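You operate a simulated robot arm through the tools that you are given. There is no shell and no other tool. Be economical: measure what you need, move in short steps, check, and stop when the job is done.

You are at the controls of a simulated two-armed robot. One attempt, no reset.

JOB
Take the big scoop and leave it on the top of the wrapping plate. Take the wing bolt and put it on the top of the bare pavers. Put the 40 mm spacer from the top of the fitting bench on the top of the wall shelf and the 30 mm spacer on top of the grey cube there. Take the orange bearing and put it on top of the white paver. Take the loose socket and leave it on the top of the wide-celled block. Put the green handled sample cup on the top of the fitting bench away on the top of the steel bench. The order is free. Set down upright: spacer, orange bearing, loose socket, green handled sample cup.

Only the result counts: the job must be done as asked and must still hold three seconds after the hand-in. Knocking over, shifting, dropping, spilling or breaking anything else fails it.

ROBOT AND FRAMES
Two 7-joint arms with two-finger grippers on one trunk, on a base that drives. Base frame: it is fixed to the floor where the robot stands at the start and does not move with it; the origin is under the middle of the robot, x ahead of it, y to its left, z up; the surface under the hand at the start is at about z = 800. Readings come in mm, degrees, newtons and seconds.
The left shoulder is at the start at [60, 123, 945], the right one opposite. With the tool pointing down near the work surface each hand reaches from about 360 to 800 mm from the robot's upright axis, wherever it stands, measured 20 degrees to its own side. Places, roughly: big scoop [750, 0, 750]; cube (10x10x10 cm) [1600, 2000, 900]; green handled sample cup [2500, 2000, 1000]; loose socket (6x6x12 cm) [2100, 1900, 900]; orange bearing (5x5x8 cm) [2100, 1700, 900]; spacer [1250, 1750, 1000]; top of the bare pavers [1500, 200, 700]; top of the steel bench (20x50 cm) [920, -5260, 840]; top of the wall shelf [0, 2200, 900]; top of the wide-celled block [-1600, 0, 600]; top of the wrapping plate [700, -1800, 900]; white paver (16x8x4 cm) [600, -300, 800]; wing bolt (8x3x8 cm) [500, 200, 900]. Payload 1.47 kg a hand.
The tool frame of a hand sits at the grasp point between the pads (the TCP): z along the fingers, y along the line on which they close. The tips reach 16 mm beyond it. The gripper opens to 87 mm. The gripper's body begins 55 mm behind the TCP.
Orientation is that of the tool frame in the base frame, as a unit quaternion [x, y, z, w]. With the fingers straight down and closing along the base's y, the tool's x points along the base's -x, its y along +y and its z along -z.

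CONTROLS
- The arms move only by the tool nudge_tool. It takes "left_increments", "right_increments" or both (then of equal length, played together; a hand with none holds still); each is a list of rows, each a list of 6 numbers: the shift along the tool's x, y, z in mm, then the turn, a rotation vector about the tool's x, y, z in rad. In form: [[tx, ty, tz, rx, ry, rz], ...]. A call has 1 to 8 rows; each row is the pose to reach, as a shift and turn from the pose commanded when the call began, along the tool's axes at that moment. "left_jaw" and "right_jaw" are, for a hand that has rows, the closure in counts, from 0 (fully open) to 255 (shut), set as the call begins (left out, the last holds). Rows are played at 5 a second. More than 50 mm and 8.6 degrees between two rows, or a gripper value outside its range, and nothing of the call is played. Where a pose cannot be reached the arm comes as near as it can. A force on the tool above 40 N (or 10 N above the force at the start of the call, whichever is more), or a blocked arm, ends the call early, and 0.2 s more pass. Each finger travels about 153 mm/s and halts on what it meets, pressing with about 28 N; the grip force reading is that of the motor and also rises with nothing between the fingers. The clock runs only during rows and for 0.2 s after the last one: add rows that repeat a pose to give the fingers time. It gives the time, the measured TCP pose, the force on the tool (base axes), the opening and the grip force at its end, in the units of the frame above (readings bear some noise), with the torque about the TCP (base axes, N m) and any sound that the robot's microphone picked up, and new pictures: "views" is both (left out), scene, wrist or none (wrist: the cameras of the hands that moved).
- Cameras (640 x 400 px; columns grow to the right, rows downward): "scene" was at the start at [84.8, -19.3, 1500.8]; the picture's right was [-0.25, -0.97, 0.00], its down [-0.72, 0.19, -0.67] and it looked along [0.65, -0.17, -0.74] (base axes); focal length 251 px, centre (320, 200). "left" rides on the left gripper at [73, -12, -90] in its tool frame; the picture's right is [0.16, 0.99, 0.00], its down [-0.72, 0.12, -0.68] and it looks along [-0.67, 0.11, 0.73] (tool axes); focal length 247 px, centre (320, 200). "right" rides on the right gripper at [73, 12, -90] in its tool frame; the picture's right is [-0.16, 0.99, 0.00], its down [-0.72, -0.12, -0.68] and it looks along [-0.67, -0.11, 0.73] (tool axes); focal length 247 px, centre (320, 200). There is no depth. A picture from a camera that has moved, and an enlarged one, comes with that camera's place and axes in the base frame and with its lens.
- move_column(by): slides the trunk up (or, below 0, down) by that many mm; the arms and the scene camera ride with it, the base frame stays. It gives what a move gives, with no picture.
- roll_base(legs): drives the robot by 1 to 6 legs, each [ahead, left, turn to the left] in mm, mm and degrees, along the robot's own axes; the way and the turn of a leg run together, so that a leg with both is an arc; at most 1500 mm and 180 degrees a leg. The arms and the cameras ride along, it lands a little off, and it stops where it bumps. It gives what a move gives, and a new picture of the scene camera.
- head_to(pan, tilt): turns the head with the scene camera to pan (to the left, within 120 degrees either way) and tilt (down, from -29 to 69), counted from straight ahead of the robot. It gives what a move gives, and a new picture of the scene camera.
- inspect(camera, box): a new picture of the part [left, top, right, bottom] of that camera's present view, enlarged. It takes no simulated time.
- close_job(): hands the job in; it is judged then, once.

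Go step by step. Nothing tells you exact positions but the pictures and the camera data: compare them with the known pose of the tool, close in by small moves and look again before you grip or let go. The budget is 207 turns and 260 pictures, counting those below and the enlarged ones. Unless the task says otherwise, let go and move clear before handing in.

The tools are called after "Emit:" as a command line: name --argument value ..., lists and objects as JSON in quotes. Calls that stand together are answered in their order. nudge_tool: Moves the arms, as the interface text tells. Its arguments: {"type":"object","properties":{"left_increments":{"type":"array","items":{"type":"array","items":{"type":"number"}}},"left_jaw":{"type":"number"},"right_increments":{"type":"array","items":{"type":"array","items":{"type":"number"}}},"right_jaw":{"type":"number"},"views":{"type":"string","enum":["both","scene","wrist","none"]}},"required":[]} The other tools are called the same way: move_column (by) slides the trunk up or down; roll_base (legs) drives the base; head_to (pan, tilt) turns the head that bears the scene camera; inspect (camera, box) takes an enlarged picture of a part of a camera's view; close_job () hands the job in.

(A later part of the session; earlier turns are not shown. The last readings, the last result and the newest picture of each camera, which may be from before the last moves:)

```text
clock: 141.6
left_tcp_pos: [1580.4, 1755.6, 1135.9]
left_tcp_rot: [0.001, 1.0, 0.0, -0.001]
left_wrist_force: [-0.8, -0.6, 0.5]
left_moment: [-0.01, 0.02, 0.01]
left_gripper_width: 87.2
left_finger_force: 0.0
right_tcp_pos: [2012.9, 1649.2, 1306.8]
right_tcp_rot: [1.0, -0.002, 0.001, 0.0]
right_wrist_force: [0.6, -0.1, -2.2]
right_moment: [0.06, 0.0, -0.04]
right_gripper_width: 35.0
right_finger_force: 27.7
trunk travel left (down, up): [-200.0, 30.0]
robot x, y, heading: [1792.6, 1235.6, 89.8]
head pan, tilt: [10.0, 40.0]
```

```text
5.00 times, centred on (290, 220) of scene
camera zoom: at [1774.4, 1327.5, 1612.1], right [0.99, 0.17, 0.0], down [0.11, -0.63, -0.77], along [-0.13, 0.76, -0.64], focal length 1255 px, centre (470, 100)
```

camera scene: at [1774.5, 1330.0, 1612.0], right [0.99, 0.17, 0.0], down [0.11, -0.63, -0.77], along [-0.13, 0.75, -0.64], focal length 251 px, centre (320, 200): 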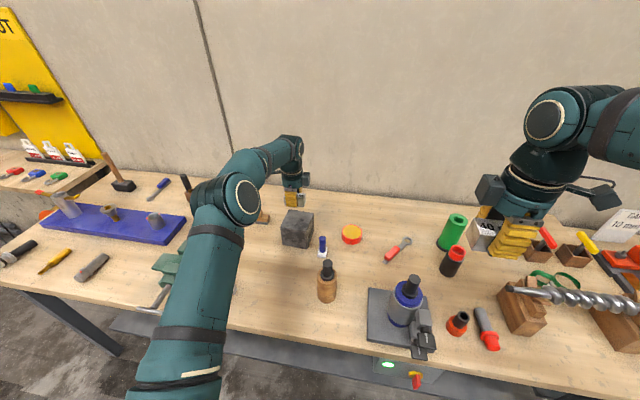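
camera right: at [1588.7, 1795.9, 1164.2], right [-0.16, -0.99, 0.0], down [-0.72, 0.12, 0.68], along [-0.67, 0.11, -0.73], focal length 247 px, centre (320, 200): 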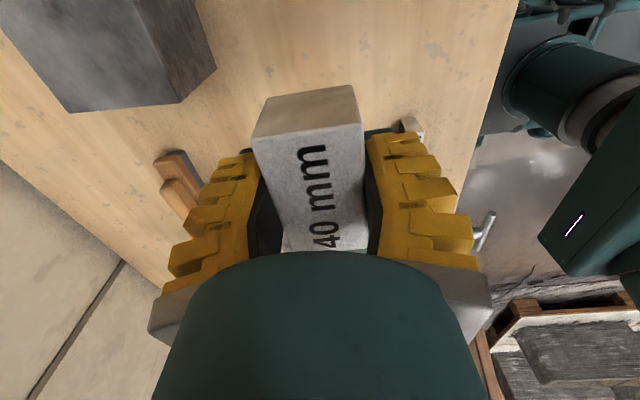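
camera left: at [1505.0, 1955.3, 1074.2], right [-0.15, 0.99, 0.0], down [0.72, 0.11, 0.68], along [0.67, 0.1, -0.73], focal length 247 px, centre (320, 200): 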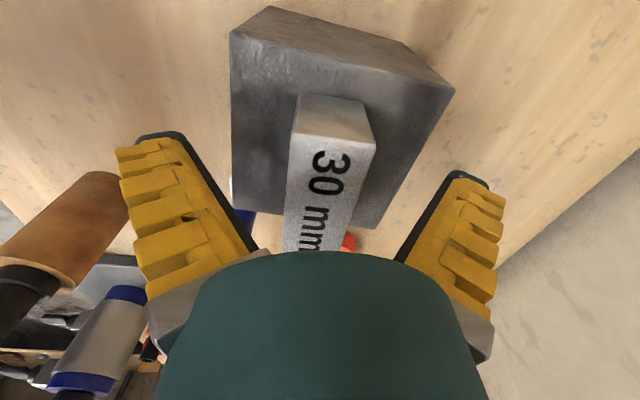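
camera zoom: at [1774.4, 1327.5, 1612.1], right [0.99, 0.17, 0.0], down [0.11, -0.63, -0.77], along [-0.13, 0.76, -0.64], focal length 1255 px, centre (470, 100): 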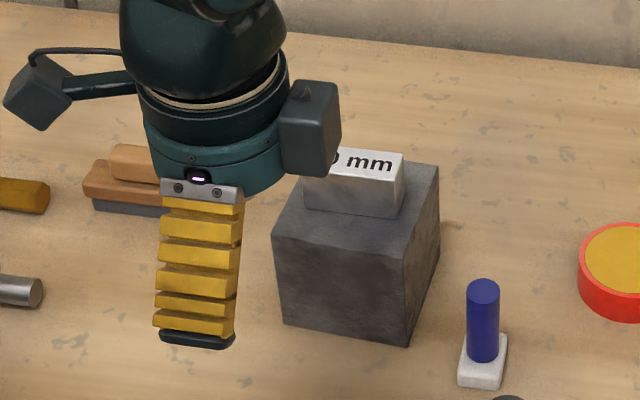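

The 30 mm spacer stands on the cube. Next, with the free left hand, the orange bearing; I look at the right part of the bench.

Emit:
head_to --pan -30 --tilt 45

Emit:
inspect --camera "scene" --box '[200, 120, 440, 280]'

```text
clock: 142.7
left_tcp_pos: [1579.5, 1756.6, 1136.0]
left_tcp_rot: [0.002, 1.0, 0.0, 0.0]
left_wrist_force: [0.6, 0.1, -0.4]
left_moment: [-0.02, 0.05, -0.03]
left_gripper_width: 87.2
left_finger_force: 0.1
right_tcp_pos: [2012.3, 1651.2, 1306.6]
right_tcp_rot: [1.0, -0.002, 0.0, 0.0]
right_wrist_force: [-0.1, 0.8, -3.3]
right_moment: [0.02, 0.02, -0.03]
right_gripper_width: 34.9
right_finger_force: 27.4
trunk travel left (down, up): [-200.0, 30.0]
robot x, y, heading: [1788.8, 1234.1, 89.8]
head pan, tilt: [-30.0, 45.0]
camera scene: at [1829.8, 1315.8, 1604.7], right [0.86, -0.5, 0.0], down [-0.35, -0.61, -0.71], along [0.35, 0.61, -0.71], focal length 251 px, centre (320, 200)
```

scene: 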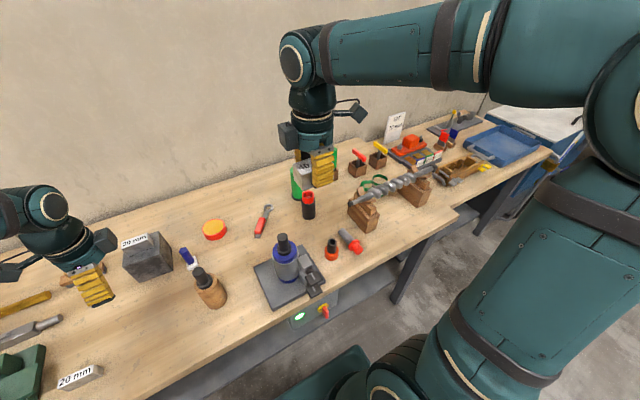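

```text
2.50 times, centred on (320, 200) of scene
camera zoom: at [1829.8, 1315.8, 1604.7], right [0.86, -0.5, 0.0], down [-0.35, -0.61, -0.71], along [0.35, 0.61, -0.71], focal length 627 px, centre (320, 200)
```

zoom: 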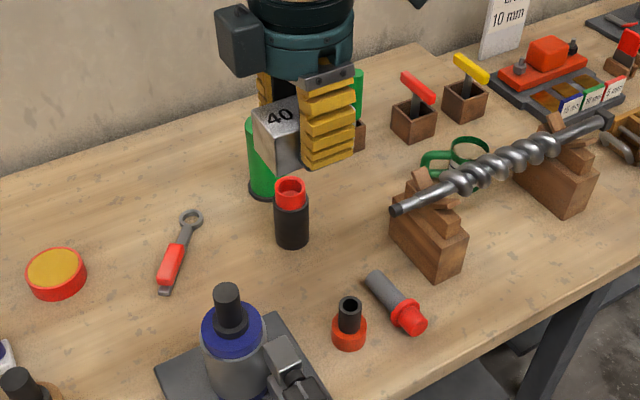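

The orange bearing (orange ring with black tube) stands at about (2096, 1702); the loose socket (black with red top) near (2115, 1912). I drive right so the left hand reaches the bearing.

Emit:
roll_base --legs '[[0, -480, 0]]'

Emit:
head_to --pan 15 --tilt 50

Emit:
inspect --camera "left" --box '[0, 0, 640, 400]'

```text
clock: 147.2
left_tcp_pos: [2046.4, 1754.6, 1134.4]
left_tcp_rot: [0.009, 1.0, 0.0, 0.0]
left_wrist_force: [0.0, 0.8, 0.2]
left_moment: [0.0, -0.02, -0.01]
left_gripper_width: 87.2
left_finger_force: 0.1
right_tcp_pos: [2477.5, 1644.5, 1306.6]
right_tcp_rot: [1.0, -0.007, 0.0, 0.0]
right_wrist_force: [-0.4, 1.2, -4.1]
right_moment: [-0.03, 0.0, -0.02]
right_gripper_width: 34.9
right_finger_force: 27.4
trunk travel left (down, up): [-200.0, 30.0]
robot x, y, heading: [2252.2, 1230.3, 89.1]
head pan, tilt: [-30.0, 45.0]
camera scene: at [2291.1, 1311.0, 1604.7], right [0.86, -0.51, 0.0], down [-0.36, -0.61, -0.71], along [0.36, 0.61, -0.71], focal length 251 px, centre (320, 200)
```

scene: 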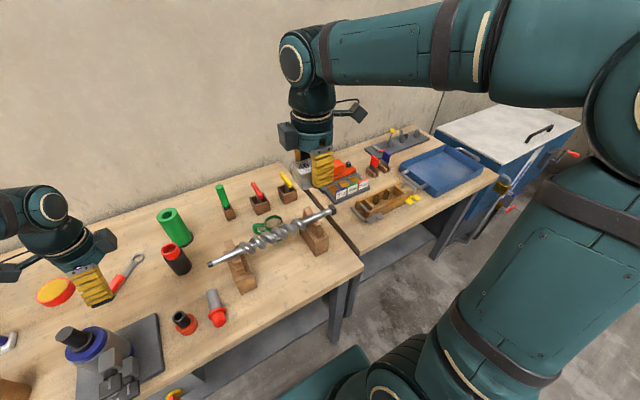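

```text
clock: 148.3
left_tcp_pos: [2046.9, 1755.6, 1135.1]
left_tcp_rot: [0.007, 1.0, 0.0, 0.0]
left_wrist_force: [-0.2, -0.3, 0.0]
left_moment: [0.02, 0.01, -0.02]
left_gripper_width: 86.9
left_finger_force: 0.1
right_tcp_pos: [2476.9, 1644.0, 1307.4]
right_tcp_rot: [1.0, -0.008, -0.001, 0.0]
right_wrist_force: [0.4, -0.2, -3.1]
right_moment: [-0.03, 0.03, 0.0]
right_gripper_width: 34.8
right_finger_force: 27.7
trunk travel left (down, up): [-200.0, 30.0]
robot x, y, heading: [2249.1, 1232.1, 89.2]
head pan, tilt: [15.0, 50.0]
camera scene: at [2230.5, 1315.9, 1597.8], right [0.97, 0.24, 0.0], down [0.19, -0.74, -0.64], along [-0.16, 0.62, -0.77], focal length 251 px, centre (320, 200)
```

scene: 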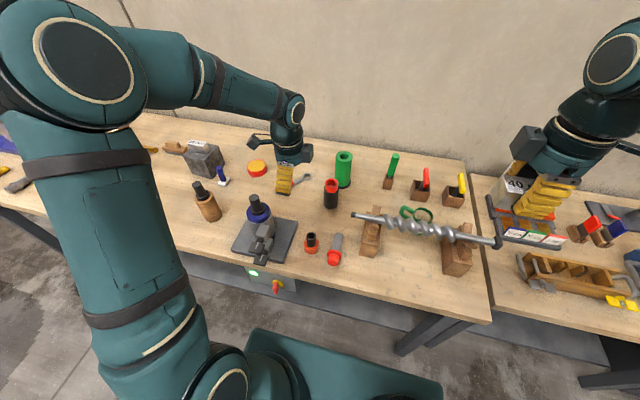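

```text
1.00 times, centred on (320, 200) of left (not enlarged: the box is as wide or as high as the picture)
camera zoom: at [1974.2, 1745.5, 1224.8], right [-0.14, 0.99, 0.0], down [0.73, 0.1, 0.68], along [0.67, 0.1, -0.73], focal length 247 px, centre (320, 200)
```

zoom: 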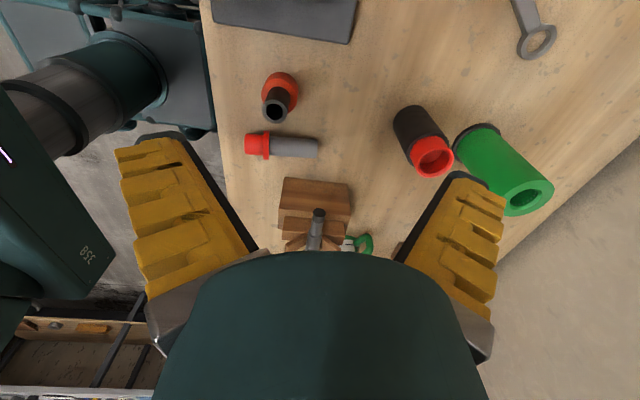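

Bearing tube top ≈ (2102, 1711, 925). I move the left hand above it and lower part way.

Emit:
nudge_tool --left_increments '[[-25, -20, 0, 0, 0, 0], [-55, -44, 0, 0, 0, 0], [-55, -44, 45, 0, 0, 0], [-55, -44, 90, 0, 0, 0], [-55, -44, 125, 0, 0, 0], [-55, -44, 145, 0, 0, 0], [-55, -44, 145, 0, 0, 0]]'

```text
clock: 149.9
left_tcp_pos: [2101.4, 1710.0, 989.4]
left_tcp_rot: [0.007, 1.0, 0.0, 0.0]
left_wrist_force: [-0.2, 0.0, 0.4]
left_moment: [-0.01, 0.0, 0.03]
left_gripper_width: 87.0
left_finger_force: 0.0
right_tcp_pos: [2476.9, 1644.4, 1306.9]
right_tcp_rot: [1.0, -0.008, 0.001, 0.0]
right_wrist_force: [0.3, -0.6, -2.7]
right_moment: [-0.03, -0.03, 0.02]
right_gripper_width: 34.6
right_finger_force: 28.0
trunk travel left (down, up): [-200.0, 30.0]
robot x, y, heading: [2250.3, 1231.9, 89.0]
head pan, tilt: [15.0, 50.0]
camera scene: at [2230.4, 1315.6, 1597.9], right [0.97, 0.24, 0.0], down [0.19, -0.74, -0.64], along [-0.16, 0.62, -0.77], focal length 251 px, centre (320, 200)
camera left: at [2029.4, 1699.9, 1078.0], right [-0.14, 0.99, 0.0], down [0.73, 0.1, 0.68], along [0.67, 0.1, -0.73], focal length 247 px, centre (320, 200)
```

scene: 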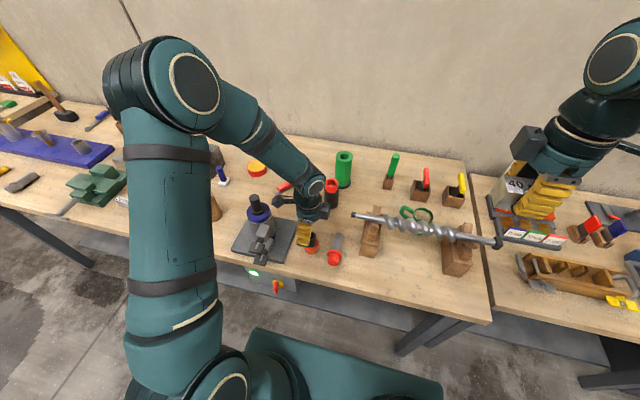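
left: 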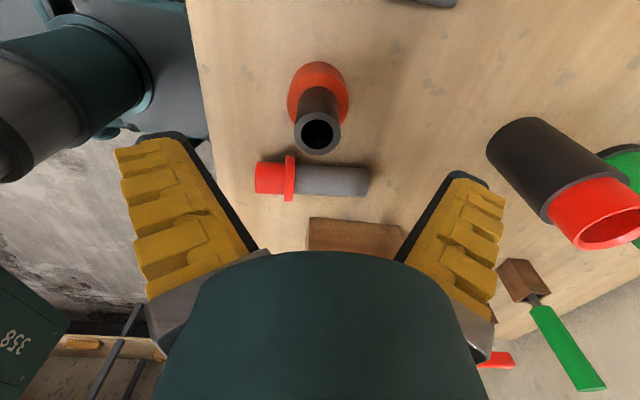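

Emit:
nudge_tool --left_increments '[[-6, 0, 40, 0, 0, 0], [-6, 0, 70, 0, 0, 0], [-6, 0, 79, 0, 0, 0], [-6, 0, 79, 0, 0, 0]]' --views "wrist"

Emit:
inspect --camera "scene" --box '[260, 190, 360, 270]'

```text
clock: 150.9
left_tcp_pos: [2106.0, 1709.2, 909.1]
left_tcp_rot: [0.008, 1.0, 0.0, -0.001]
left_wrist_force: [0.3, 0.3, 1.2]
left_moment: [0.03, 0.01, 0.02]
left_gripper_width: 87.1
left_finger_force: 0.1
right_tcp_pos: [2477.7, 1645.7, 1306.0]
right_tcp_rot: [1.0, -0.008, 0.0, 0.0]
right_wrist_force: [-0.8, 0.4, -3.4]
right_moment: [0.0, 0.01, -0.02]
right_gripper_width: 34.7
right_finger_force: 27.8
trunk travel left (down, up): [-200.0, 30.0]
robot x, y, heading: [2249.1, 1229.5, 89.1]
head pan, tilt: [15.0, 50.0]
camera left: at [2033.2, 1700.0, 999.3], right [-0.14, 0.99, 0.0], down [0.73, 0.1, 0.68], along [0.67, 0.1, -0.73], focal length 247 px, centre (320, 200)
```

left: 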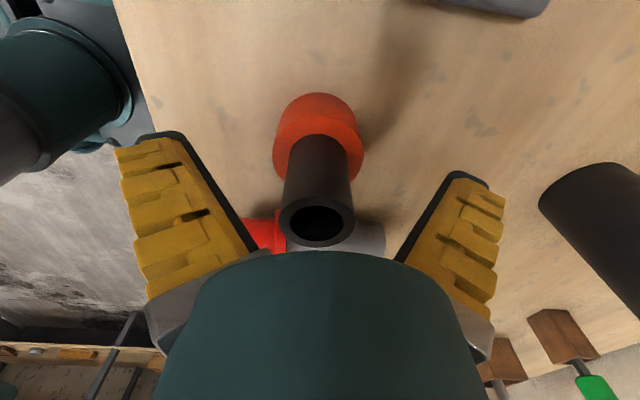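

```text
5.00 times, centred on (310, 230) of scene
camera zoom: at [2230.4, 1315.8, 1597.9], right [0.97, 0.24, 0.0], down [0.19, -0.74, -0.64], along [-0.16, 0.62, -0.77], focal length 1255 px, centre (370, 50)
```

zoom: 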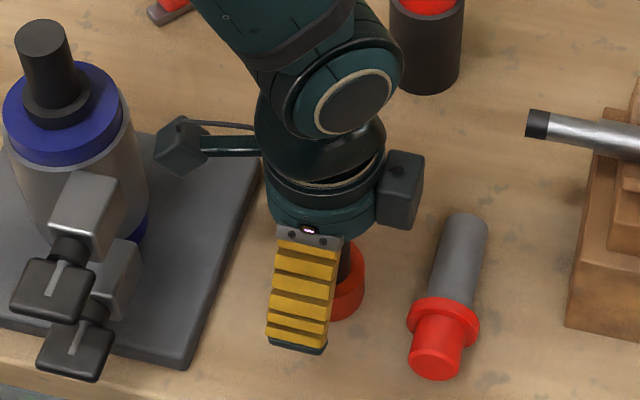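

Centred on the tube. Closing and lifting.

Emit:
nudge_tool --left_increments '[[0, 0, 0, 0, 0, 0], [0, 0, 0, 0, 0, 0], [0, 0, 0, 0, 0, 0]]' --left_jaw 255 --views "wrist"

Emit:
nudge_tool --left_increments '[[0, 0, -10, 0, 0, 0], [0, 0, -50, 0, 0, 0], [0, 0, -95, 0, 0, 0], [0, 0, -140, 0, 0, 0], [0, 0, -185, 0, 0, 0], [0, 0, -225, 0, 0, 0], [0, 0, -260, 0, 0, 0]]'

```text
clock: 151.8
left_tcp_pos: [2106.3, 1709.9, 910.5]
left_tcp_rot: [0.008, 1.0, 0.0, 0.0]
left_wrist_force: [-0.7, -0.2, 0.7]
left_moment: [-0.05, 0.09, 0.0]
left_gripper_width: 19.7
left_finger_force: 28.1
right_tcp_pos: [2477.4, 1644.8, 1305.9]
right_tcp_rot: [1.0, -0.008, 0.001, 0.0]
right_wrist_force: [1.0, 0.2, -3.0]
right_moment: [-0.05, -0.04, -0.01]
right_gripper_width: 35.0
right_finger_force: 28.4
trunk travel left (down, up): [-200.0, 30.0]
robot x, y, heading: [2253.2, 1229.6, 89.5]
head pan, tilt: [15.0, 50.0]
camera left: at [2033.0, 1700.0, 999.5], right [-0.14, 0.99, 0.0], down [0.73, 0.1, 0.68], along [0.67, 0.1, -0.73], focal length 247 px, centre (320, 200)
```

left: 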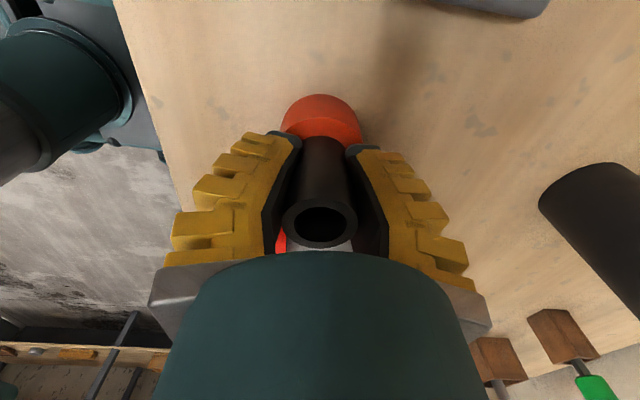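

```text
clock: 153.3
left_tcp_pos: [2105.7, 1706.4, 1167.2]
left_tcp_rot: [0.008, 1.0, 0.001, -0.001]
left_wrist_force: [-0.1, 0.5, -4.0]
left_moment: [0.02, -0.01, 0.01]
left_gripper_width: 19.0
left_finger_force: 28.1
right_tcp_pos: [2477.7, 1643.5, 1306.3]
right_tcp_rot: [1.0, -0.009, -0.001, 0.0]
right_wrist_force: [0.1, -0.4, -3.3]
right_moment: [-0.01, -0.02, -0.02]
right_gripper_width: 34.8
right_finger_force: 28.6
trunk travel left (down, up): [-200.0, 30.0]
robot x, y, heading: [2251.8, 1231.6, 89.2]
head pan, tilt: [15.0, 50.0]
camera scene: at [2230.6, 1315.3, 1597.9], right [0.97, 0.24, 0.0], down [0.19, -0.74, -0.64], along [-0.16, 0.62, -0.77], focal length 251 px, centre (320, 200)
camera left: at [2033.2, 1696.0, 1258.5], right [-0.14, 0.99, 0.0], down [0.73, 0.11, 0.68], along [0.67, 0.1, -0.73], focal length 247 px, centre (320, 200)
```

scene: 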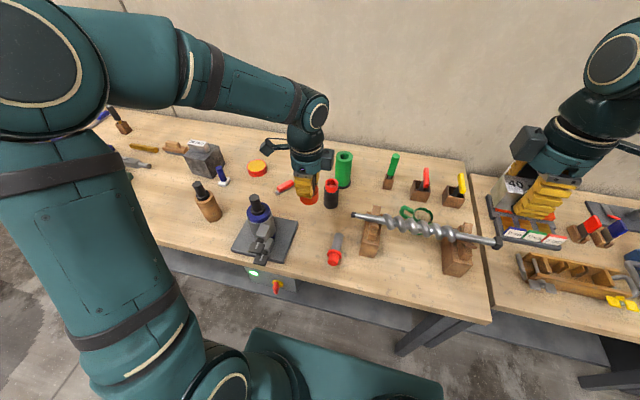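
left: 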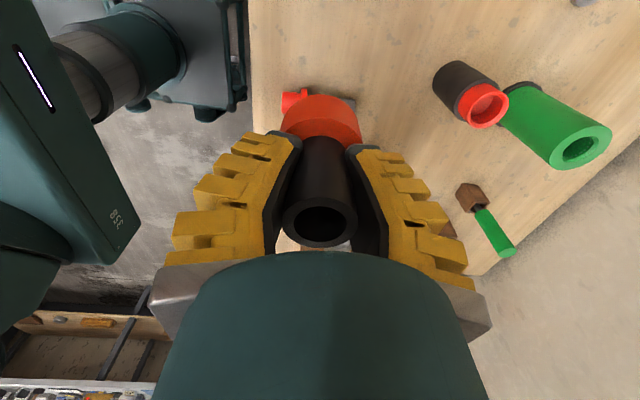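

The bearing is held. I back off and drive left to the wall shelf.

Emit:
roll_base --legs '[[-280, 0, 0.8], [0, 1200, 0], [0, 1150, 0]]'

Emit:
head_to --pan 0 --tilt 25

```text
clock: 175.7
left_tcp_pos: [-264.6, 1428.2, 1167.4]
left_tcp_rot: [0.001, 1.0, 0.0, 0.0]
left_wrist_force: [-0.1, -0.6, -2.3]
left_moment: [0.03, 0.01, -0.05]
left_gripper_width: 16.5
left_finger_force: 28.0
right_tcp_pos: [107.4, 1371.2, 1306.6]
right_tcp_rot: [1.0, 0.001, 0.0, 0.0]
right_wrist_force: [0.2, 0.7, -2.2]
right_moment: [0.02, -0.03, 0.01]
right_gripper_width: 34.8
right_finger_force: 28.2
trunk travel left (down, up): [-200.0, 30.0]
robot x, y, heading: [-111.5, 954.1, 89.8]
head pan, tilt: [15.0, 50.0]
camera scene: at [-134.4, 1040.0, 1597.8], right [0.97, 0.26, 0.0], down [0.2, -0.74, -0.64], along [-0.17, 0.62, -0.77], focal length 251 px, centre (320, 200)
```

scene: 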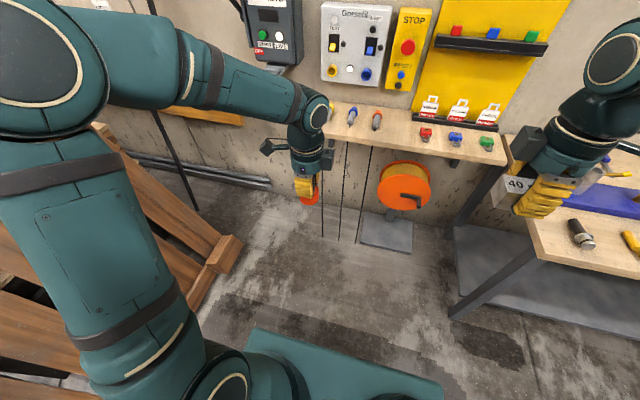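

```text
clock: 176.6
left_tcp_pos: [-265.2, 1428.7, 1167.2]
left_tcp_rot: [0.0, 1.0, 0.0, 0.0]
left_wrist_force: [-0.4, 0.2, -3.5]
left_moment: [0.0, 0.0, 0.01]
left_gripper_width: 16.4
left_finger_force: 28.0
right_tcp_pos: [107.5, 1372.6, 1307.6]
right_tcp_rot: [1.0, 0.0, 0.001, 0.0]
right_wrist_force: [0.3, -0.5, -2.7]
right_moment: [0.0, 0.04, 0.03]
right_gripper_width: 34.6
right_finger_force: 28.5
trunk travel left (down, up): [-200.0, 30.0]
robot x, y, heading: [-111.5, 950.7, 89.8]
head pan, tilt: [0.0, 25.0]
camera scene: at [-114.4, 1057.8, 1635.2], right [1.0, 0.0, 0.0], down [0.0, -0.42, -0.91], along [0.0, 0.91, -0.42], focal length 251 px, centre (320, 200)
```

scene: 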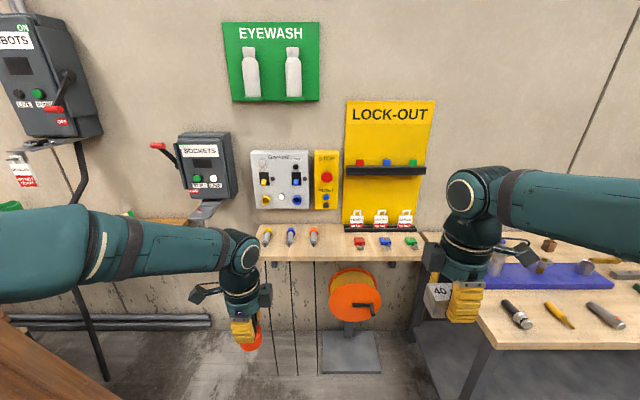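

The shelf's front strip and the gap in its middle are free. I drive up to it, a bit to the left.

Emit:
roll_base --legs '[[430, 100, 0]]'

Emit:
inspect --camera "right" --box '[0, 0, 640, 400]'

```text
clock: 179.3
left_tcp_pos: [-365.3, 1857.3, 1167.7]
left_tcp_rot: [-0.001, 1.0, 0.0, 0.0]
left_wrist_force: [0.3, 0.2, -3.2]
left_moment: [-0.03, 0.0, 0.01]
left_gripper_width: 16.2
left_finger_force: 28.1
right_tcp_pos: [6.6, 1802.3, 1306.3]
right_tcp_rot: [1.0, 0.002, 0.0, 0.001]
right_wrist_force: [-0.4, 1.1, -2.9]
right_moment: [0.0, 0.02, 0.0]
right_gripper_width: 34.9
right_finger_force: 28.0
trunk travel left (down, up): [-200.0, 30.0]
robot x, y, heading: [-211.3, 1383.4, 90.0]
head pan, tilt: [0.0, 25.0]
camera scene: at [-214.0, 1486.4, 1635.3], right [1.0, 0.0, 0.0], down [0.0, -0.42, -0.91], along [0.0, 0.91, -0.42], focal length 251 px, centre (320, 200)
```

scene: 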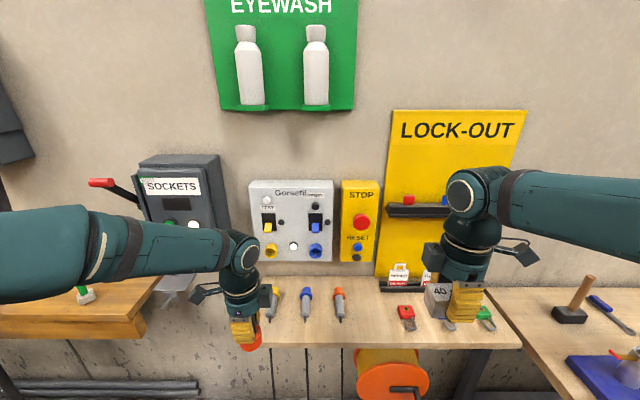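

```text
1.00 times, centred on (320, 200) of right (not enlarged: the box is as wide or as high as the picture)
camera zoom: at [80.2, 1790.0, 1396.2], right [-0.15, -0.99, 0.0], down [-0.72, 0.11, 0.68], along [-0.67, 0.1, -0.73], focal length 247 px, centre (320, 200)
```

zoom: 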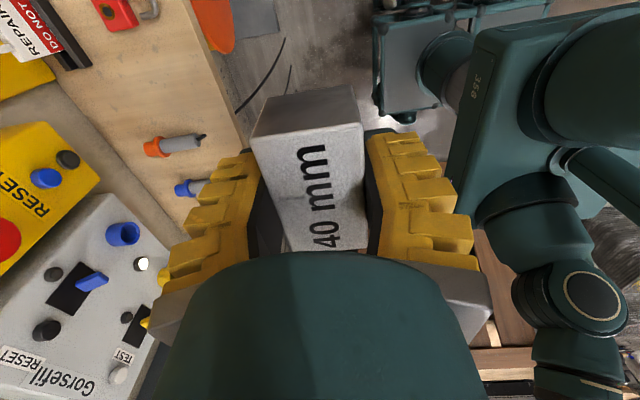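

Shelf top z ≈ 890, front edge y ≈ 2003; free spot at (-40, 2075). I move the right hand there.

Emit:
nudge_tool --right_increments '[[-8, -43, 15, 0, 0, 0], [-16, -86, 30, 0, 0, 0], [-24, -129, 45, 0, 0, 0], [-32, -172, 60, 0, 0, 0], [-40, -215, 75, 0, 0, 0], [-47, -258, 90, 0, 0, 0], [-47, -273, 130, 0, 0, 0], [-47, -273, 175, 0, 0, 0]]' --views "none"

Emit:
nudge_tool --right_increments '[[0, 0, 45, 0, 0, 0], [0, 0, 90, 0, 0, 0], [0, 0, 140, 0, 0, 0], [0, 0, 140, 0, 0, 0]]'

```text
clock: 181.1
left_tcp_pos: [-365.8, 1855.3, 1168.4]
left_tcp_rot: [-0.002, 1.0, -0.001, 0.0]
left_wrist_force: [-0.7, -0.1, -3.3]
left_moment: [-0.03, 0.01, -0.01]
left_gripper_width: 16.2
left_finger_force: 27.9
right_tcp_pos: [-38.7, 2074.9, 1130.4]
right_tcp_rot: [1.0, 0.001, 0.0, 0.001]
right_wrist_force: [-0.2, 1.4, -2.6]
right_moment: [0.0, -0.01, 0.0]
right_gripper_width: 34.8
right_finger_force: 28.1
trunk travel left (down, up): [-200.0, 30.0]
robot x, y, heading: [-213.4, 1384.9, 90.3]
head pan, tilt: [0.0, 25.0]
```

```text
clock: 182.1
left_tcp_pos: [-365.8, 1855.0, 1168.6]
left_tcp_rot: [-0.002, 1.0, 0.0, 0.001]
left_wrist_force: [-0.3, -0.4, -3.4]
left_moment: [0.03, -0.01, 0.04]
left_gripper_width: 15.8
left_finger_force: 28.1
right_tcp_pos: [-41.0, 2075.8, 991.8]
right_tcp_rot: [1.0, 0.001, 0.0, 0.0]
right_wrist_force: [-1.0, 0.0, -3.0]
right_moment: [0.0, -0.04, 0.02]
right_gripper_width: 34.9
right_finger_force: 27.8
trunk travel left (down, up): [-200.0, 30.0]
robot x, y, heading: [-213.8, 1386.6, 90.3]
head pan, tilt: [0.0, 25.0]
camera scene: at [-214.0, 1484.9, 1635.4], right [1.0, 0.0, 0.0], down [0.0, -0.42, -0.91], along [0.0, 0.91, -0.42], focal length 251 px, centre (320, 200)
camera right: at [32.1, 2062.4, 1082.5], right [-0.15, -0.99, 0.0], down [-0.72, 0.11, 0.68], along [-0.67, 0.11, -0.73], focal length 247 px, centre (320, 200)
```

scene: 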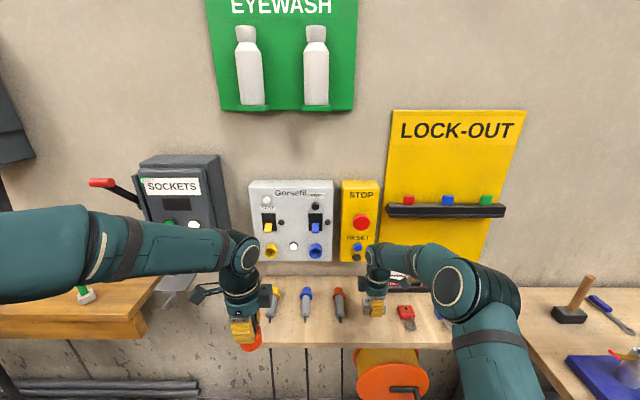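
right: 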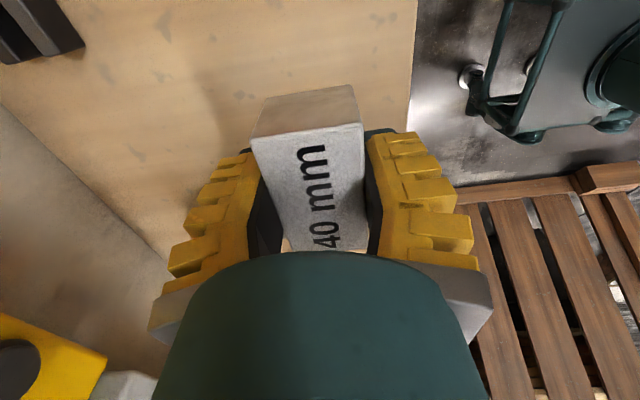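

Emit:
nudge_tool --right_increments '[[0, 0, 30, 0, 0, 0], [0, 0, 55, 0, 0, 0], [0, 0, 60, 0, 0, 0], [0, 0, 64, 0, 0, 0], [0, 0, 68, 0, 0, 0], [0, 0, 68, 0, 0, 0]]' --views "none"

Emit:
inspect --camera "scene" --box '[300, 250, 460, 370]'

Emit:
inspect --camera "left" --box '[0, 0, 640, 400]'

```text
clock: 183.5
left_tcp_pos: [-365.5, 1855.5, 1168.0]
left_tcp_rot: [-0.001, 1.0, 0.0, 0.001]
left_wrist_force: [0.2, 0.1, -3.1]
left_moment: [-0.01, -0.01, -0.02]
left_gripper_width: 15.6
left_finger_force: 27.5
right_tcp_pos: [-41.4, 2073.6, 927.1]
right_tcp_rot: [1.0, 0.001, 0.0, -0.001]
right_wrist_force: [0.4, 0.4, 9.3]
right_moment: [-0.12, 0.11, 0.02]
right_gripper_width: 35.1
right_finger_force: 28.1
trunk travel left (down, up): [-200.0, 30.0]
robot x, y, heading: [-216.3, 1381.2, 89.9]
head pan, tilt: [0.0, 25.0]
```

```text
3.33 times, centred on (380, 310) of scene
camera zoom: at [-214.2, 1484.8, 1635.5], right [1.0, 0.0, 0.0], down [0.0, -0.42, -0.91], along [0.0, 0.91, -0.42], focal length 836 px, centre (120, -167)
```

zoom: 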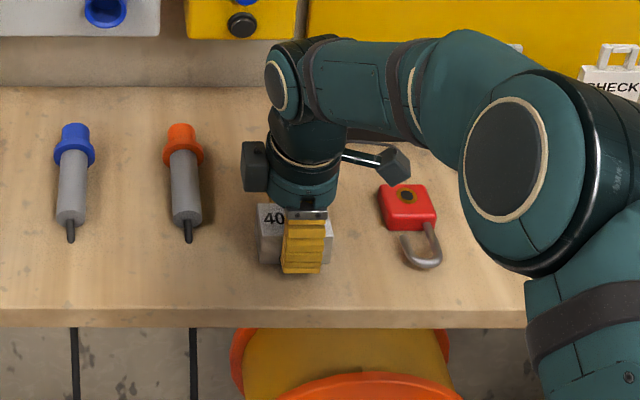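

```text
1.00 times, centred on (320, 200) of left (not enlarged: the box is as wide or as high as the picture)
camera zoom: at [-438.4, 1844.0, 1258.3], right [-0.16, 0.99, 0.0], down [0.72, 0.12, 0.68], along [0.67, 0.11, -0.73], focal length 247 px, centre (320, 200)
```

zoom: 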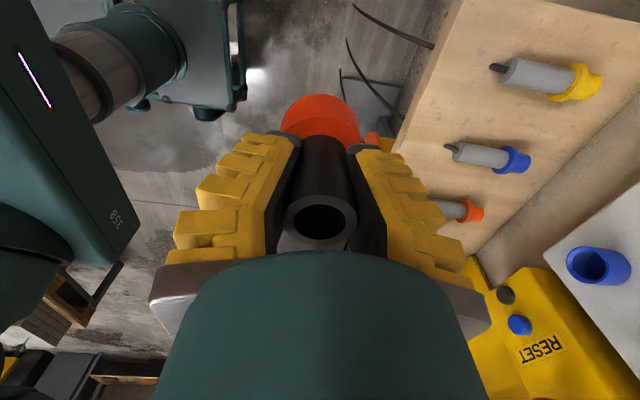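

The 40 mm spacer touches the shelf (9 N). I open the right hand and rise.

Emit:
nudge_tool --right_increments '[[0, 0, 0, 0, 0, 0], [0, 0, 0, 0, 0, 0], [0, 0, 0, 0, 0, 0]]' --right_jaw 0 --views "wrist"

Emit:
nudge_tool --right_increments '[[0, 0, -20, 0, 0, 0], [0, 0, -60, 0, 0, 0], [0, 0, -105, 0, 0, 0], [0, 0, -150, 0, 0, 0], [0, 40, -180, 0, 0, 0], [0, 85, -200, 0, 0, 0], [0, 130, -220, 0, 0, 0], [0, 175, -240, 0, 0, 0]]' --views "none"

Emit:
inspect --camera "scene" --box '[300, 250, 460, 370]'

```text
clock: 184.3
left_tcp_pos: [-366.6, 1855.4, 1168.0]
left_tcp_rot: [-0.003, 1.0, 0.0, 0.0]
left_wrist_force: [0.3, -0.7, -2.9]
left_moment: [-0.02, 0.01, 0.0]
left_gripper_width: 15.8
left_finger_force: 27.4
right_tcp_pos: [-41.5, 2073.5, 923.9]
right_tcp_rot: [1.0, 0.001, 0.0, 0.0]
right_wrist_force: [0.4, 0.1, 0.5]
right_moment: [0.01, 0.01, 0.01]
right_gripper_width: 87.0
right_finger_force: 0.0
trunk travel left (down, up): [-200.0, 30.0]
robot x, y, heading: [-207.8, 1383.7, 90.1]
head pan, tilt: [0.0, 25.0]
camera right: at [31.8, 2062.4, 1014.2], right [-0.15, -0.99, 0.0], down [-0.72, 0.11, 0.68], along [-0.67, 0.1, -0.73], focal length 247 px, centre (320, 200)
```

right: 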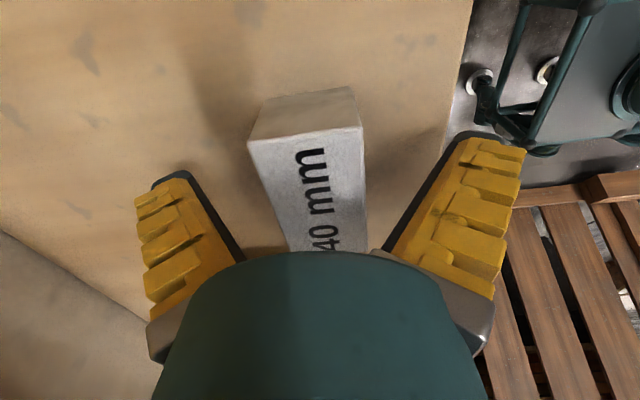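

```text
clock: 186.1
left_tcp_pos: [-365.6, 1853.3, 1168.2]
left_tcp_rot: [-0.002, 1.0, 0.001, 0.001]
left_wrist_force: [0.4, 0.0, -3.2]
left_moment: [0.05, -0.03, 0.0]
left_gripper_width: 15.6
left_finger_force: 27.9
right_tcp_pos: [-42.7, 1896.7, 1167.2]
right_tcp_rot: [1.0, 0.002, 0.0, -0.001]
right_wrist_force: [0.2, 0.5, -0.3]
right_moment: [0.02, 0.0, 0.0]
right_gripper_width: 86.9
right_finger_force: 0.1
trunk travel left (down, up): [-200.0, 30.0]
robot x, y, heading: [-211.5, 1384.7, 89.8]
head pan, tilt: [0.0, 25.0]
```

```text
3.33 times, centred on (380, 310) of scene
camera zoom: at [-213.9, 1483.4, 1635.5], right [1.0, 0.0, 0.0], down [0.0, -0.42, -0.91], along [0.0, 0.91, -0.42], focal length 836 px, centre (120, -167)
```

zoom: 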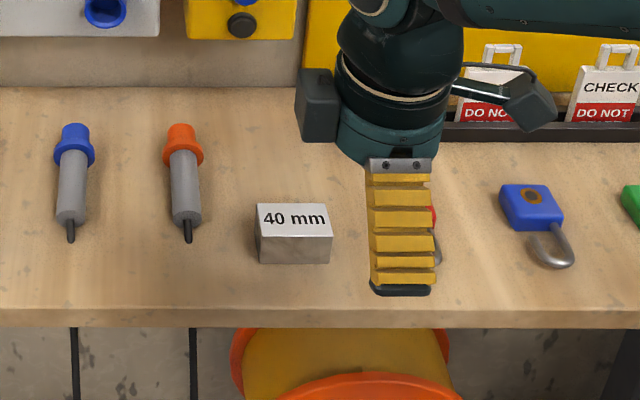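

The 40 mm spacer is on the shelf. Now the bearing to the white paver: I drive back, turn to face the bench and slide right.

Emit:
head_to --pan 0 --tilt 50

Emit:
roll_base --legs '[[-430, 0, 0], [0, 0, -90], [0, -1440, 0]]'

```text
clock: 187.0
left_tcp_pos: [-366.0, 1855.4, 1168.2]
left_tcp_rot: [-0.002, 1.0, 0.0, 0.0]
left_wrist_force: [1.0, 0.5, -3.2]
left_moment: [0.04, 0.01, 0.02]
left_gripper_width: 15.6
left_finger_force: 28.0
right_tcp_pos: [-42.8, 1898.7, 1165.8]
right_tcp_rot: [1.0, 0.003, 0.0, 0.0]
right_wrist_force: [-0.3, -0.1, 0.2]
right_moment: [0.02, 0.02, -0.01]
right_gripper_width: 86.8
right_finger_force: 0.1
trunk travel left (down, up): [-200.0, 30.0]
robot x, y, heading: [-209.5, 1383.4, 89.9]
head pan, tilt: [0.0, 50.0]
camera scene: at [-213.9, 1470.2, 1597.9], right [1.0, 0.0, 0.0], down [0.0, -0.77, -0.64], along [0.0, 0.64, -0.77], focal length 251 px, centre (320, 200)
```

scene: 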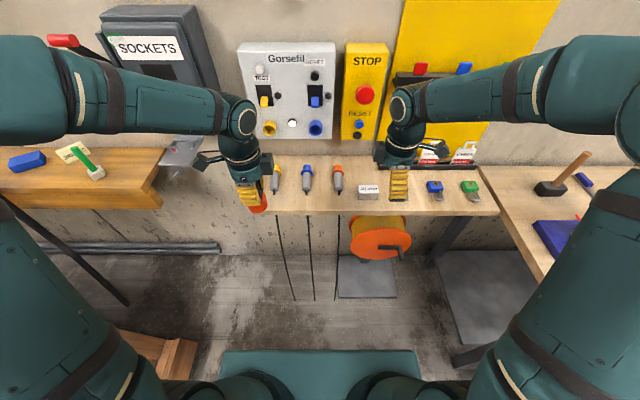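

```text
clock: 206.1
left_tcp_pos: [254.7, -370.8, 1167.5]
left_tcp_rot: [0.713, 0.701, -0.001, 0.001]
left_wrist_force: [-0.7, -0.4, -3.4]
left_moment: [0.01, 0.01, 0.02]
left_gripper_width: 14.4
left_finger_force: 27.8
right_tcp_pos: [291.1, -695.0, 1166.9]
right_tcp_rot: [-0.701, 0.713, 0.001, 0.0]
right_wrist_force: [0.0, -0.4, -1.0]
right_moment: [0.04, -0.01, 0.0]
right_gripper_width: 87.1
right_finger_force: 0.0
trunk travel left (down, up): [-200.0, 30.0]
robot x, y, heading: [-219.2, -512.5, -1.1]
head pan, tilt: [0.0, 50.0]
camera scene: at [-135.9, -515.8, 1597.8], right [-0.02, -1.0, 0.0], down [-0.77, 0.01, -0.64], along [0.64, -0.01, -0.77], focal length 251 px, centre (320, 200)
```

scene: 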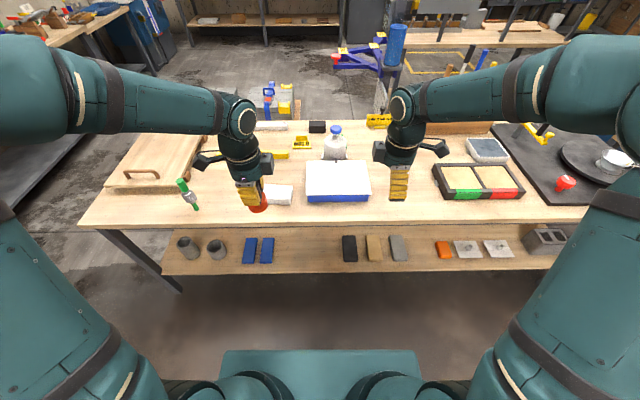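

The white paver is ahead of the left hand. I drive 190 mm forward and look with the left wrist camera.

Emit:
roll_base --legs '[[190, 0, 1]]'

Emit:
inspect --camera "left" --box '[0, 0, 640, 400]'

Emit:
inspect --camera "scene" --box '[160, 150, 360, 280]'

```text
clock: 207.6
left_tcp_pos: [442.5, -363.7, 1168.0]
left_tcp_rot: [0.707, 0.707, 0.0, 0.0]
left_wrist_force: [0.4, 0.7, -3.8]
left_moment: [0.02, 0.02, 0.0]
left_gripper_width: 14.8
left_finger_force: 27.6
right_tcp_pos: [485.2, -687.5, 1165.2]
right_tcp_rot: [0.708, -0.707, -0.001, 0.0]
right_wrist_force: [0.0, -0.7, -0.2]
right_moment: [-0.01, 0.03, -0.03]
right_gripper_width: 86.8
right_finger_force: 0.0
trunk travel left (down, up): [-200.0, 30.0]
robot x, y, heading: [-28.5, -516.9, 0.1]
head pan, tilt: [0.0, 50.0]
camera scene: at [55.7, -515.7, 1597.8], right [0.0, -1.0, 0.0], down [-0.77, 0.0, -0.64], along [0.64, 0.0, -0.77], focal length 251 px, centre (320, 200)
```

scene: 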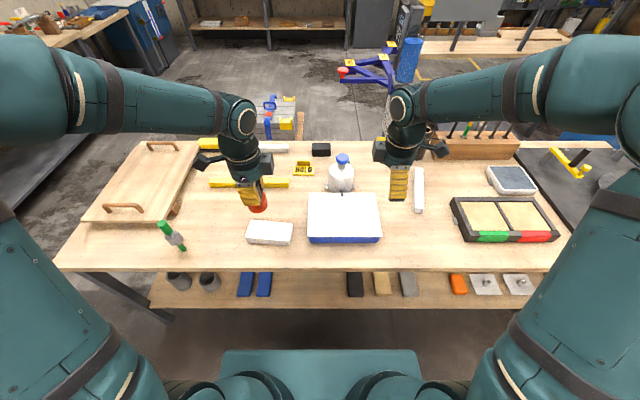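

```text
1.00 times, centred on (320, 200) of left (not enlarged: the box is as wide or as high as the picture)
camera zoom: at [431.8, -290.1, 1257.6], right [0.99, 0.16, 0.0], down [0.12, -0.72, 0.68], along [0.11, -0.67, -0.73], focal length 247 px, centre (320, 200)
```

zoom: 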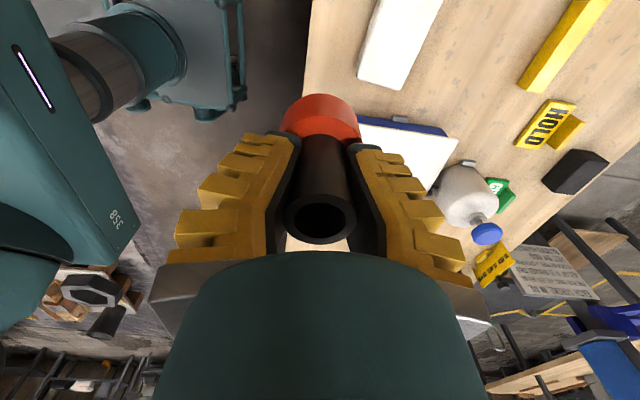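

```text
3.08 times, centred on (260, 215) of scene
camera zoom: at [55.7, -515.7, 1597.8], right [0.0, -1.0, 0.0], down [-0.77, 0.0, -0.64], along [0.64, 0.0, -0.77], focal length 772 px, centre (505, 154)
```

zoom: 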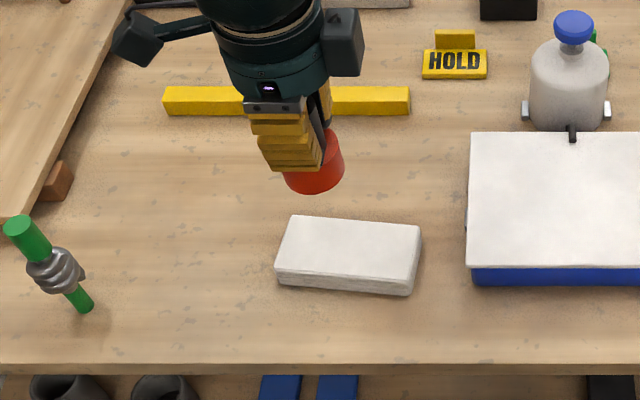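

Paver top centre ≈ (542, -339, 840). I bring the bearing over it and lower.

Emit:
nudge_tool --left_increments '[[8, 40, 10, 0, 0, 0], [16, 75, 35, 0, 0, 0], [25, 99, 70, 0, 0, 0], [25, 99, 115, 0, 0, 0], [25, 99, 160, 0, 0, 0], [25, 99, 195, 0, 0, 0], [25, 99, 215, 0, 0, 0], [25, 99, 215, 0, 0, 0]]'

Emit:
inspect --camera "scene" --box '[210, 180, 330, 260]'

```text
clock: 209.4
left_tcp_pos: [542.2, -336.9, 952.9]
left_tcp_rot: [0.707, 0.707, 0.0, 0.0]
left_wrist_force: [0.7, -0.5, -3.1]
left_moment: [-0.01, 0.0, 0.01]
left_gripper_width: 14.5
left_finger_force: 27.9
right_tcp_pos: [485.8, -688.3, 1165.8]
right_tcp_rot: [0.707, -0.707, 0.0, 0.0]
right_wrist_force: [0.0, -0.9, -0.2]
right_moment: [0.0, -0.01, -0.02]
right_gripper_width: 86.9
right_finger_force: 0.1
trunk travel left (down, up): [-200.0, 30.0]
robot x, y, heading: [-31.2, -518.3, -0.0]
head pan, tilt: [0.0, 50.0]
camera scene: at [54.6, -515.8, 1597.9], right [0.0, -1.0, 0.0], down [-0.77, 0.0, -0.64], along [0.64, 0.0, -0.77], focal length 251 px, centre (320, 200)
camera left: at [530.7, -263.4, 1042.8], right [0.99, 0.16, 0.0], down [0.12, -0.72, 0.68], along [0.11, -0.67, -0.73], focal length 247 px, centre (320, 200)
```

scene: 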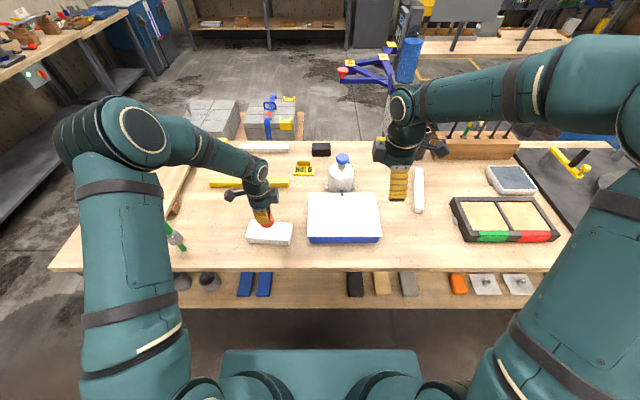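
left: 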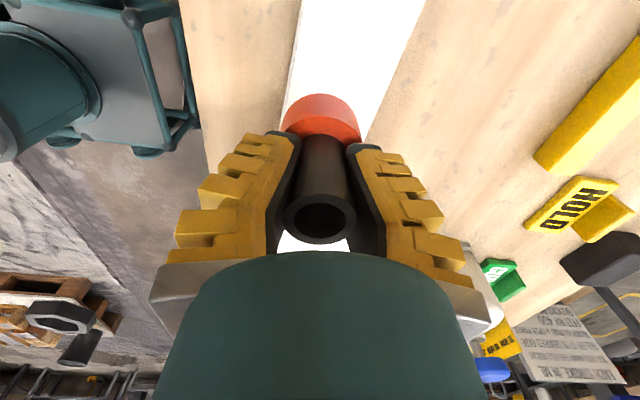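

```text
5.00 times, centred on (270, 220) of scene
camera zoom: at [54.6, -515.8, 1597.9], right [0.0, -1.0, 0.0], down [-0.77, 0.0, -0.64], along [0.64, 0.0, -0.77], focal length 1255 px, centre (570, 100)
```

zoom: 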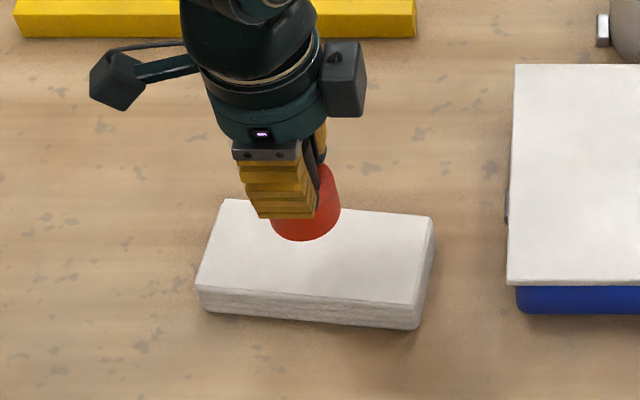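

Emit:
nudge_tool --left_increments '[[0, 6, 20, 0, 0, 0], [0, 6, 38, 0, 0, 0], [0, 6, 42, 0, 0, 0], [0, 6, 46, 0, 0, 0], [0, 6, 46, 0, 0, 0]]' --views "none"

Emit:
inspect --camera "scene" --box '[210, 180, 330, 260]'

```text
clock: 210.6
left_tcp_pos: [548.1, -337.2, 908.5]
left_tcp_rot: [0.706, 0.708, 0.0, 0.0]
left_wrist_force: [0.1, -0.4, -2.9]
left_moment: [0.01, 0.03, 0.06]
left_gripper_width: 14.1
left_finger_force: 28.2
right_tcp_pos: [485.2, -686.6, 1165.9]
right_tcp_rot: [0.707, -0.707, 0.0, 0.0]
right_wrist_force: [-0.1, 0.1, 0.4]
right_moment: [-0.02, 0.0, 0.04]
right_gripper_width: 87.2
right_finger_force: 0.0
trunk travel left (down, up): [-200.0, 30.0]
robot x, y, heading: [-29.0, -518.7, 0.0]
head pan, tilt: [0.0, 50.0]
```

```text
5.00 times, centred on (270, 220) of scene
camera zoom: at [54.8, -515.7, 1597.8], right [0.0, -1.0, 0.0], down [-0.77, 0.0, -0.64], along [0.64, 0.0, -0.77], focal length 1255 px, centre (570, 100)
```

zoom: 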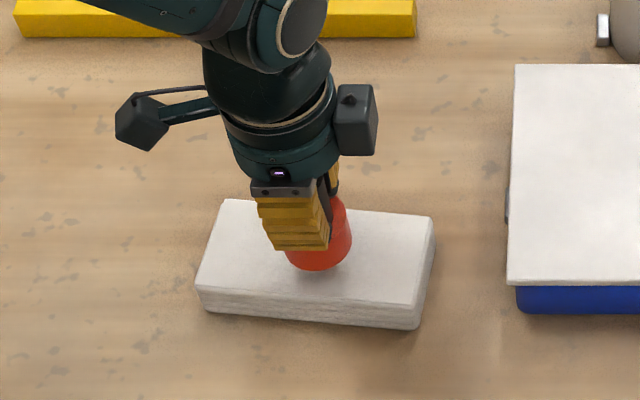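

Emit:
nudge_tool --left_increments '[[0, 0, 3, 0, 0, 0], [0, 0, 6, 0, 0, 0], [0, 0, 8, 0, 0, 0], [0, 0, 10, 0, 0, 0], [0, 0, 10, 0, 0, 0]]' --views "none"

```text
clock: 211.8
left_tcp_pos: [547.4, -339.6, 898.0]
left_tcp_rot: [0.707, 0.707, 0.0, 0.0]
left_wrist_force: [-0.7, -0.5, -3.6]
left_moment: [0.02, -0.03, 0.01]
left_gripper_width: 14.1
left_finger_force: 28.0
right_tcp_pos: [485.6, -687.2, 1165.2]
right_tcp_rot: [-0.707, 0.707, -0.001, 0.001]
right_wrist_force: [0.1, 0.2, 0.4]
right_moment: [-0.04, -0.03, 0.01]
right_gripper_width: 86.9
right_finger_force: 0.0
trunk travel left (down, up): [-200.0, 30.0]
robot x, y, heading: [-35.1, -517.5, 0.0]
head pan, tilt: [0.0, 50.0]
```

Emit:
nudge_tool --left_increments '[[0, 0, 2, 0, 0, 0], [0, 0, 4, 0, 0, 0], [0, 0, 6, 0, 0, 0], [0, 0, 6, 0, 0, 0]]' --views "none"

```text
clock: 212.8
left_tcp_pos: [548.3, -338.9, 891.3]
left_tcp_rot: [0.707, 0.707, 0.001, 0.001]
left_wrist_force: [-0.7, -0.8, -3.4]
left_moment: [0.0, -0.01, 0.0]
left_gripper_width: 14.2
left_finger_force: 28.1
right_tcp_pos: [485.4, -686.0, 1166.3]
right_tcp_rot: [0.707, -0.707, 0.0, 0.0]
right_wrist_force: [0.1, -0.1, -0.5]
right_moment: [-0.02, 0.0, -0.01]
right_gripper_width: 86.8
right_finger_force: 0.1
trunk travel left (down, up): [-200.0, 30.0]
robot x, y, heading: [-29.6, -519.6, -0.1]
head pan, tilt: [0.0, 50.0]
```

Emit:
nudge_tool --left_increments '[[0, 0, 2, 0, 0, 0], [0, 0, 4, 0, 0, 0], [0, 0, 6, 0, 0, 0], [0, 0, 6, 0, 0, 0]]' --views "none"

Emit:
inspect --camera "scene" --box '[210, 180, 330, 260]'

```text
clock: 213.8
left_tcp_pos: [548.0, -340.0, 888.5]
left_tcp_rot: [0.708, 0.707, 0.001, 0.001]
left_wrist_force: [-2.7, -1.8, 14.4]
left_moment: [0.32, 0.09, 0.01]
left_gripper_width: 14.4
left_finger_force: 28.2
right_tcp_pos: [485.2, -686.8, 1166.5]
right_tcp_rot: [0.707, -0.707, 0.0, -0.001]
right_wrist_force: [-0.7, 0.1, 0.1]
right_moment: [-0.01, 0.01, 0.03]
right_gripper_width: 87.0
right_finger_force: 0.0
trunk travel left (down, up): [-200.0, 30.0]
robot x, y, heading: [-35.8, -518.1, 0.0]
head pan, tilt: [0.0, 50.0]
```

```text
5.00 times, centred on (270, 220) of scene
camera zoom: at [53.1, -516.4, 1598.1], right [0.0, -1.0, 0.0], down [-0.77, 0.0, -0.64], along [0.64, 0.0, -0.77], focal length 1255 px, centre (570, 100)
```

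zoom: 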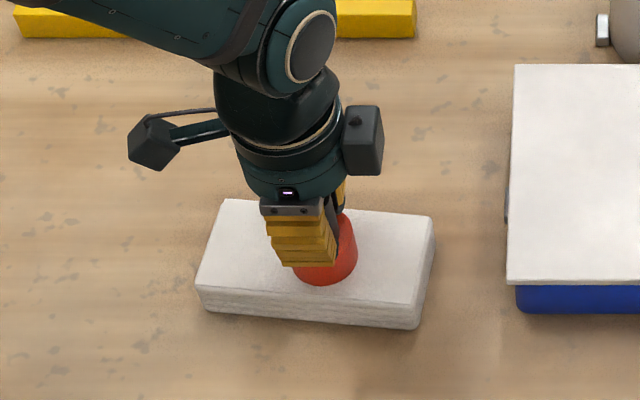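

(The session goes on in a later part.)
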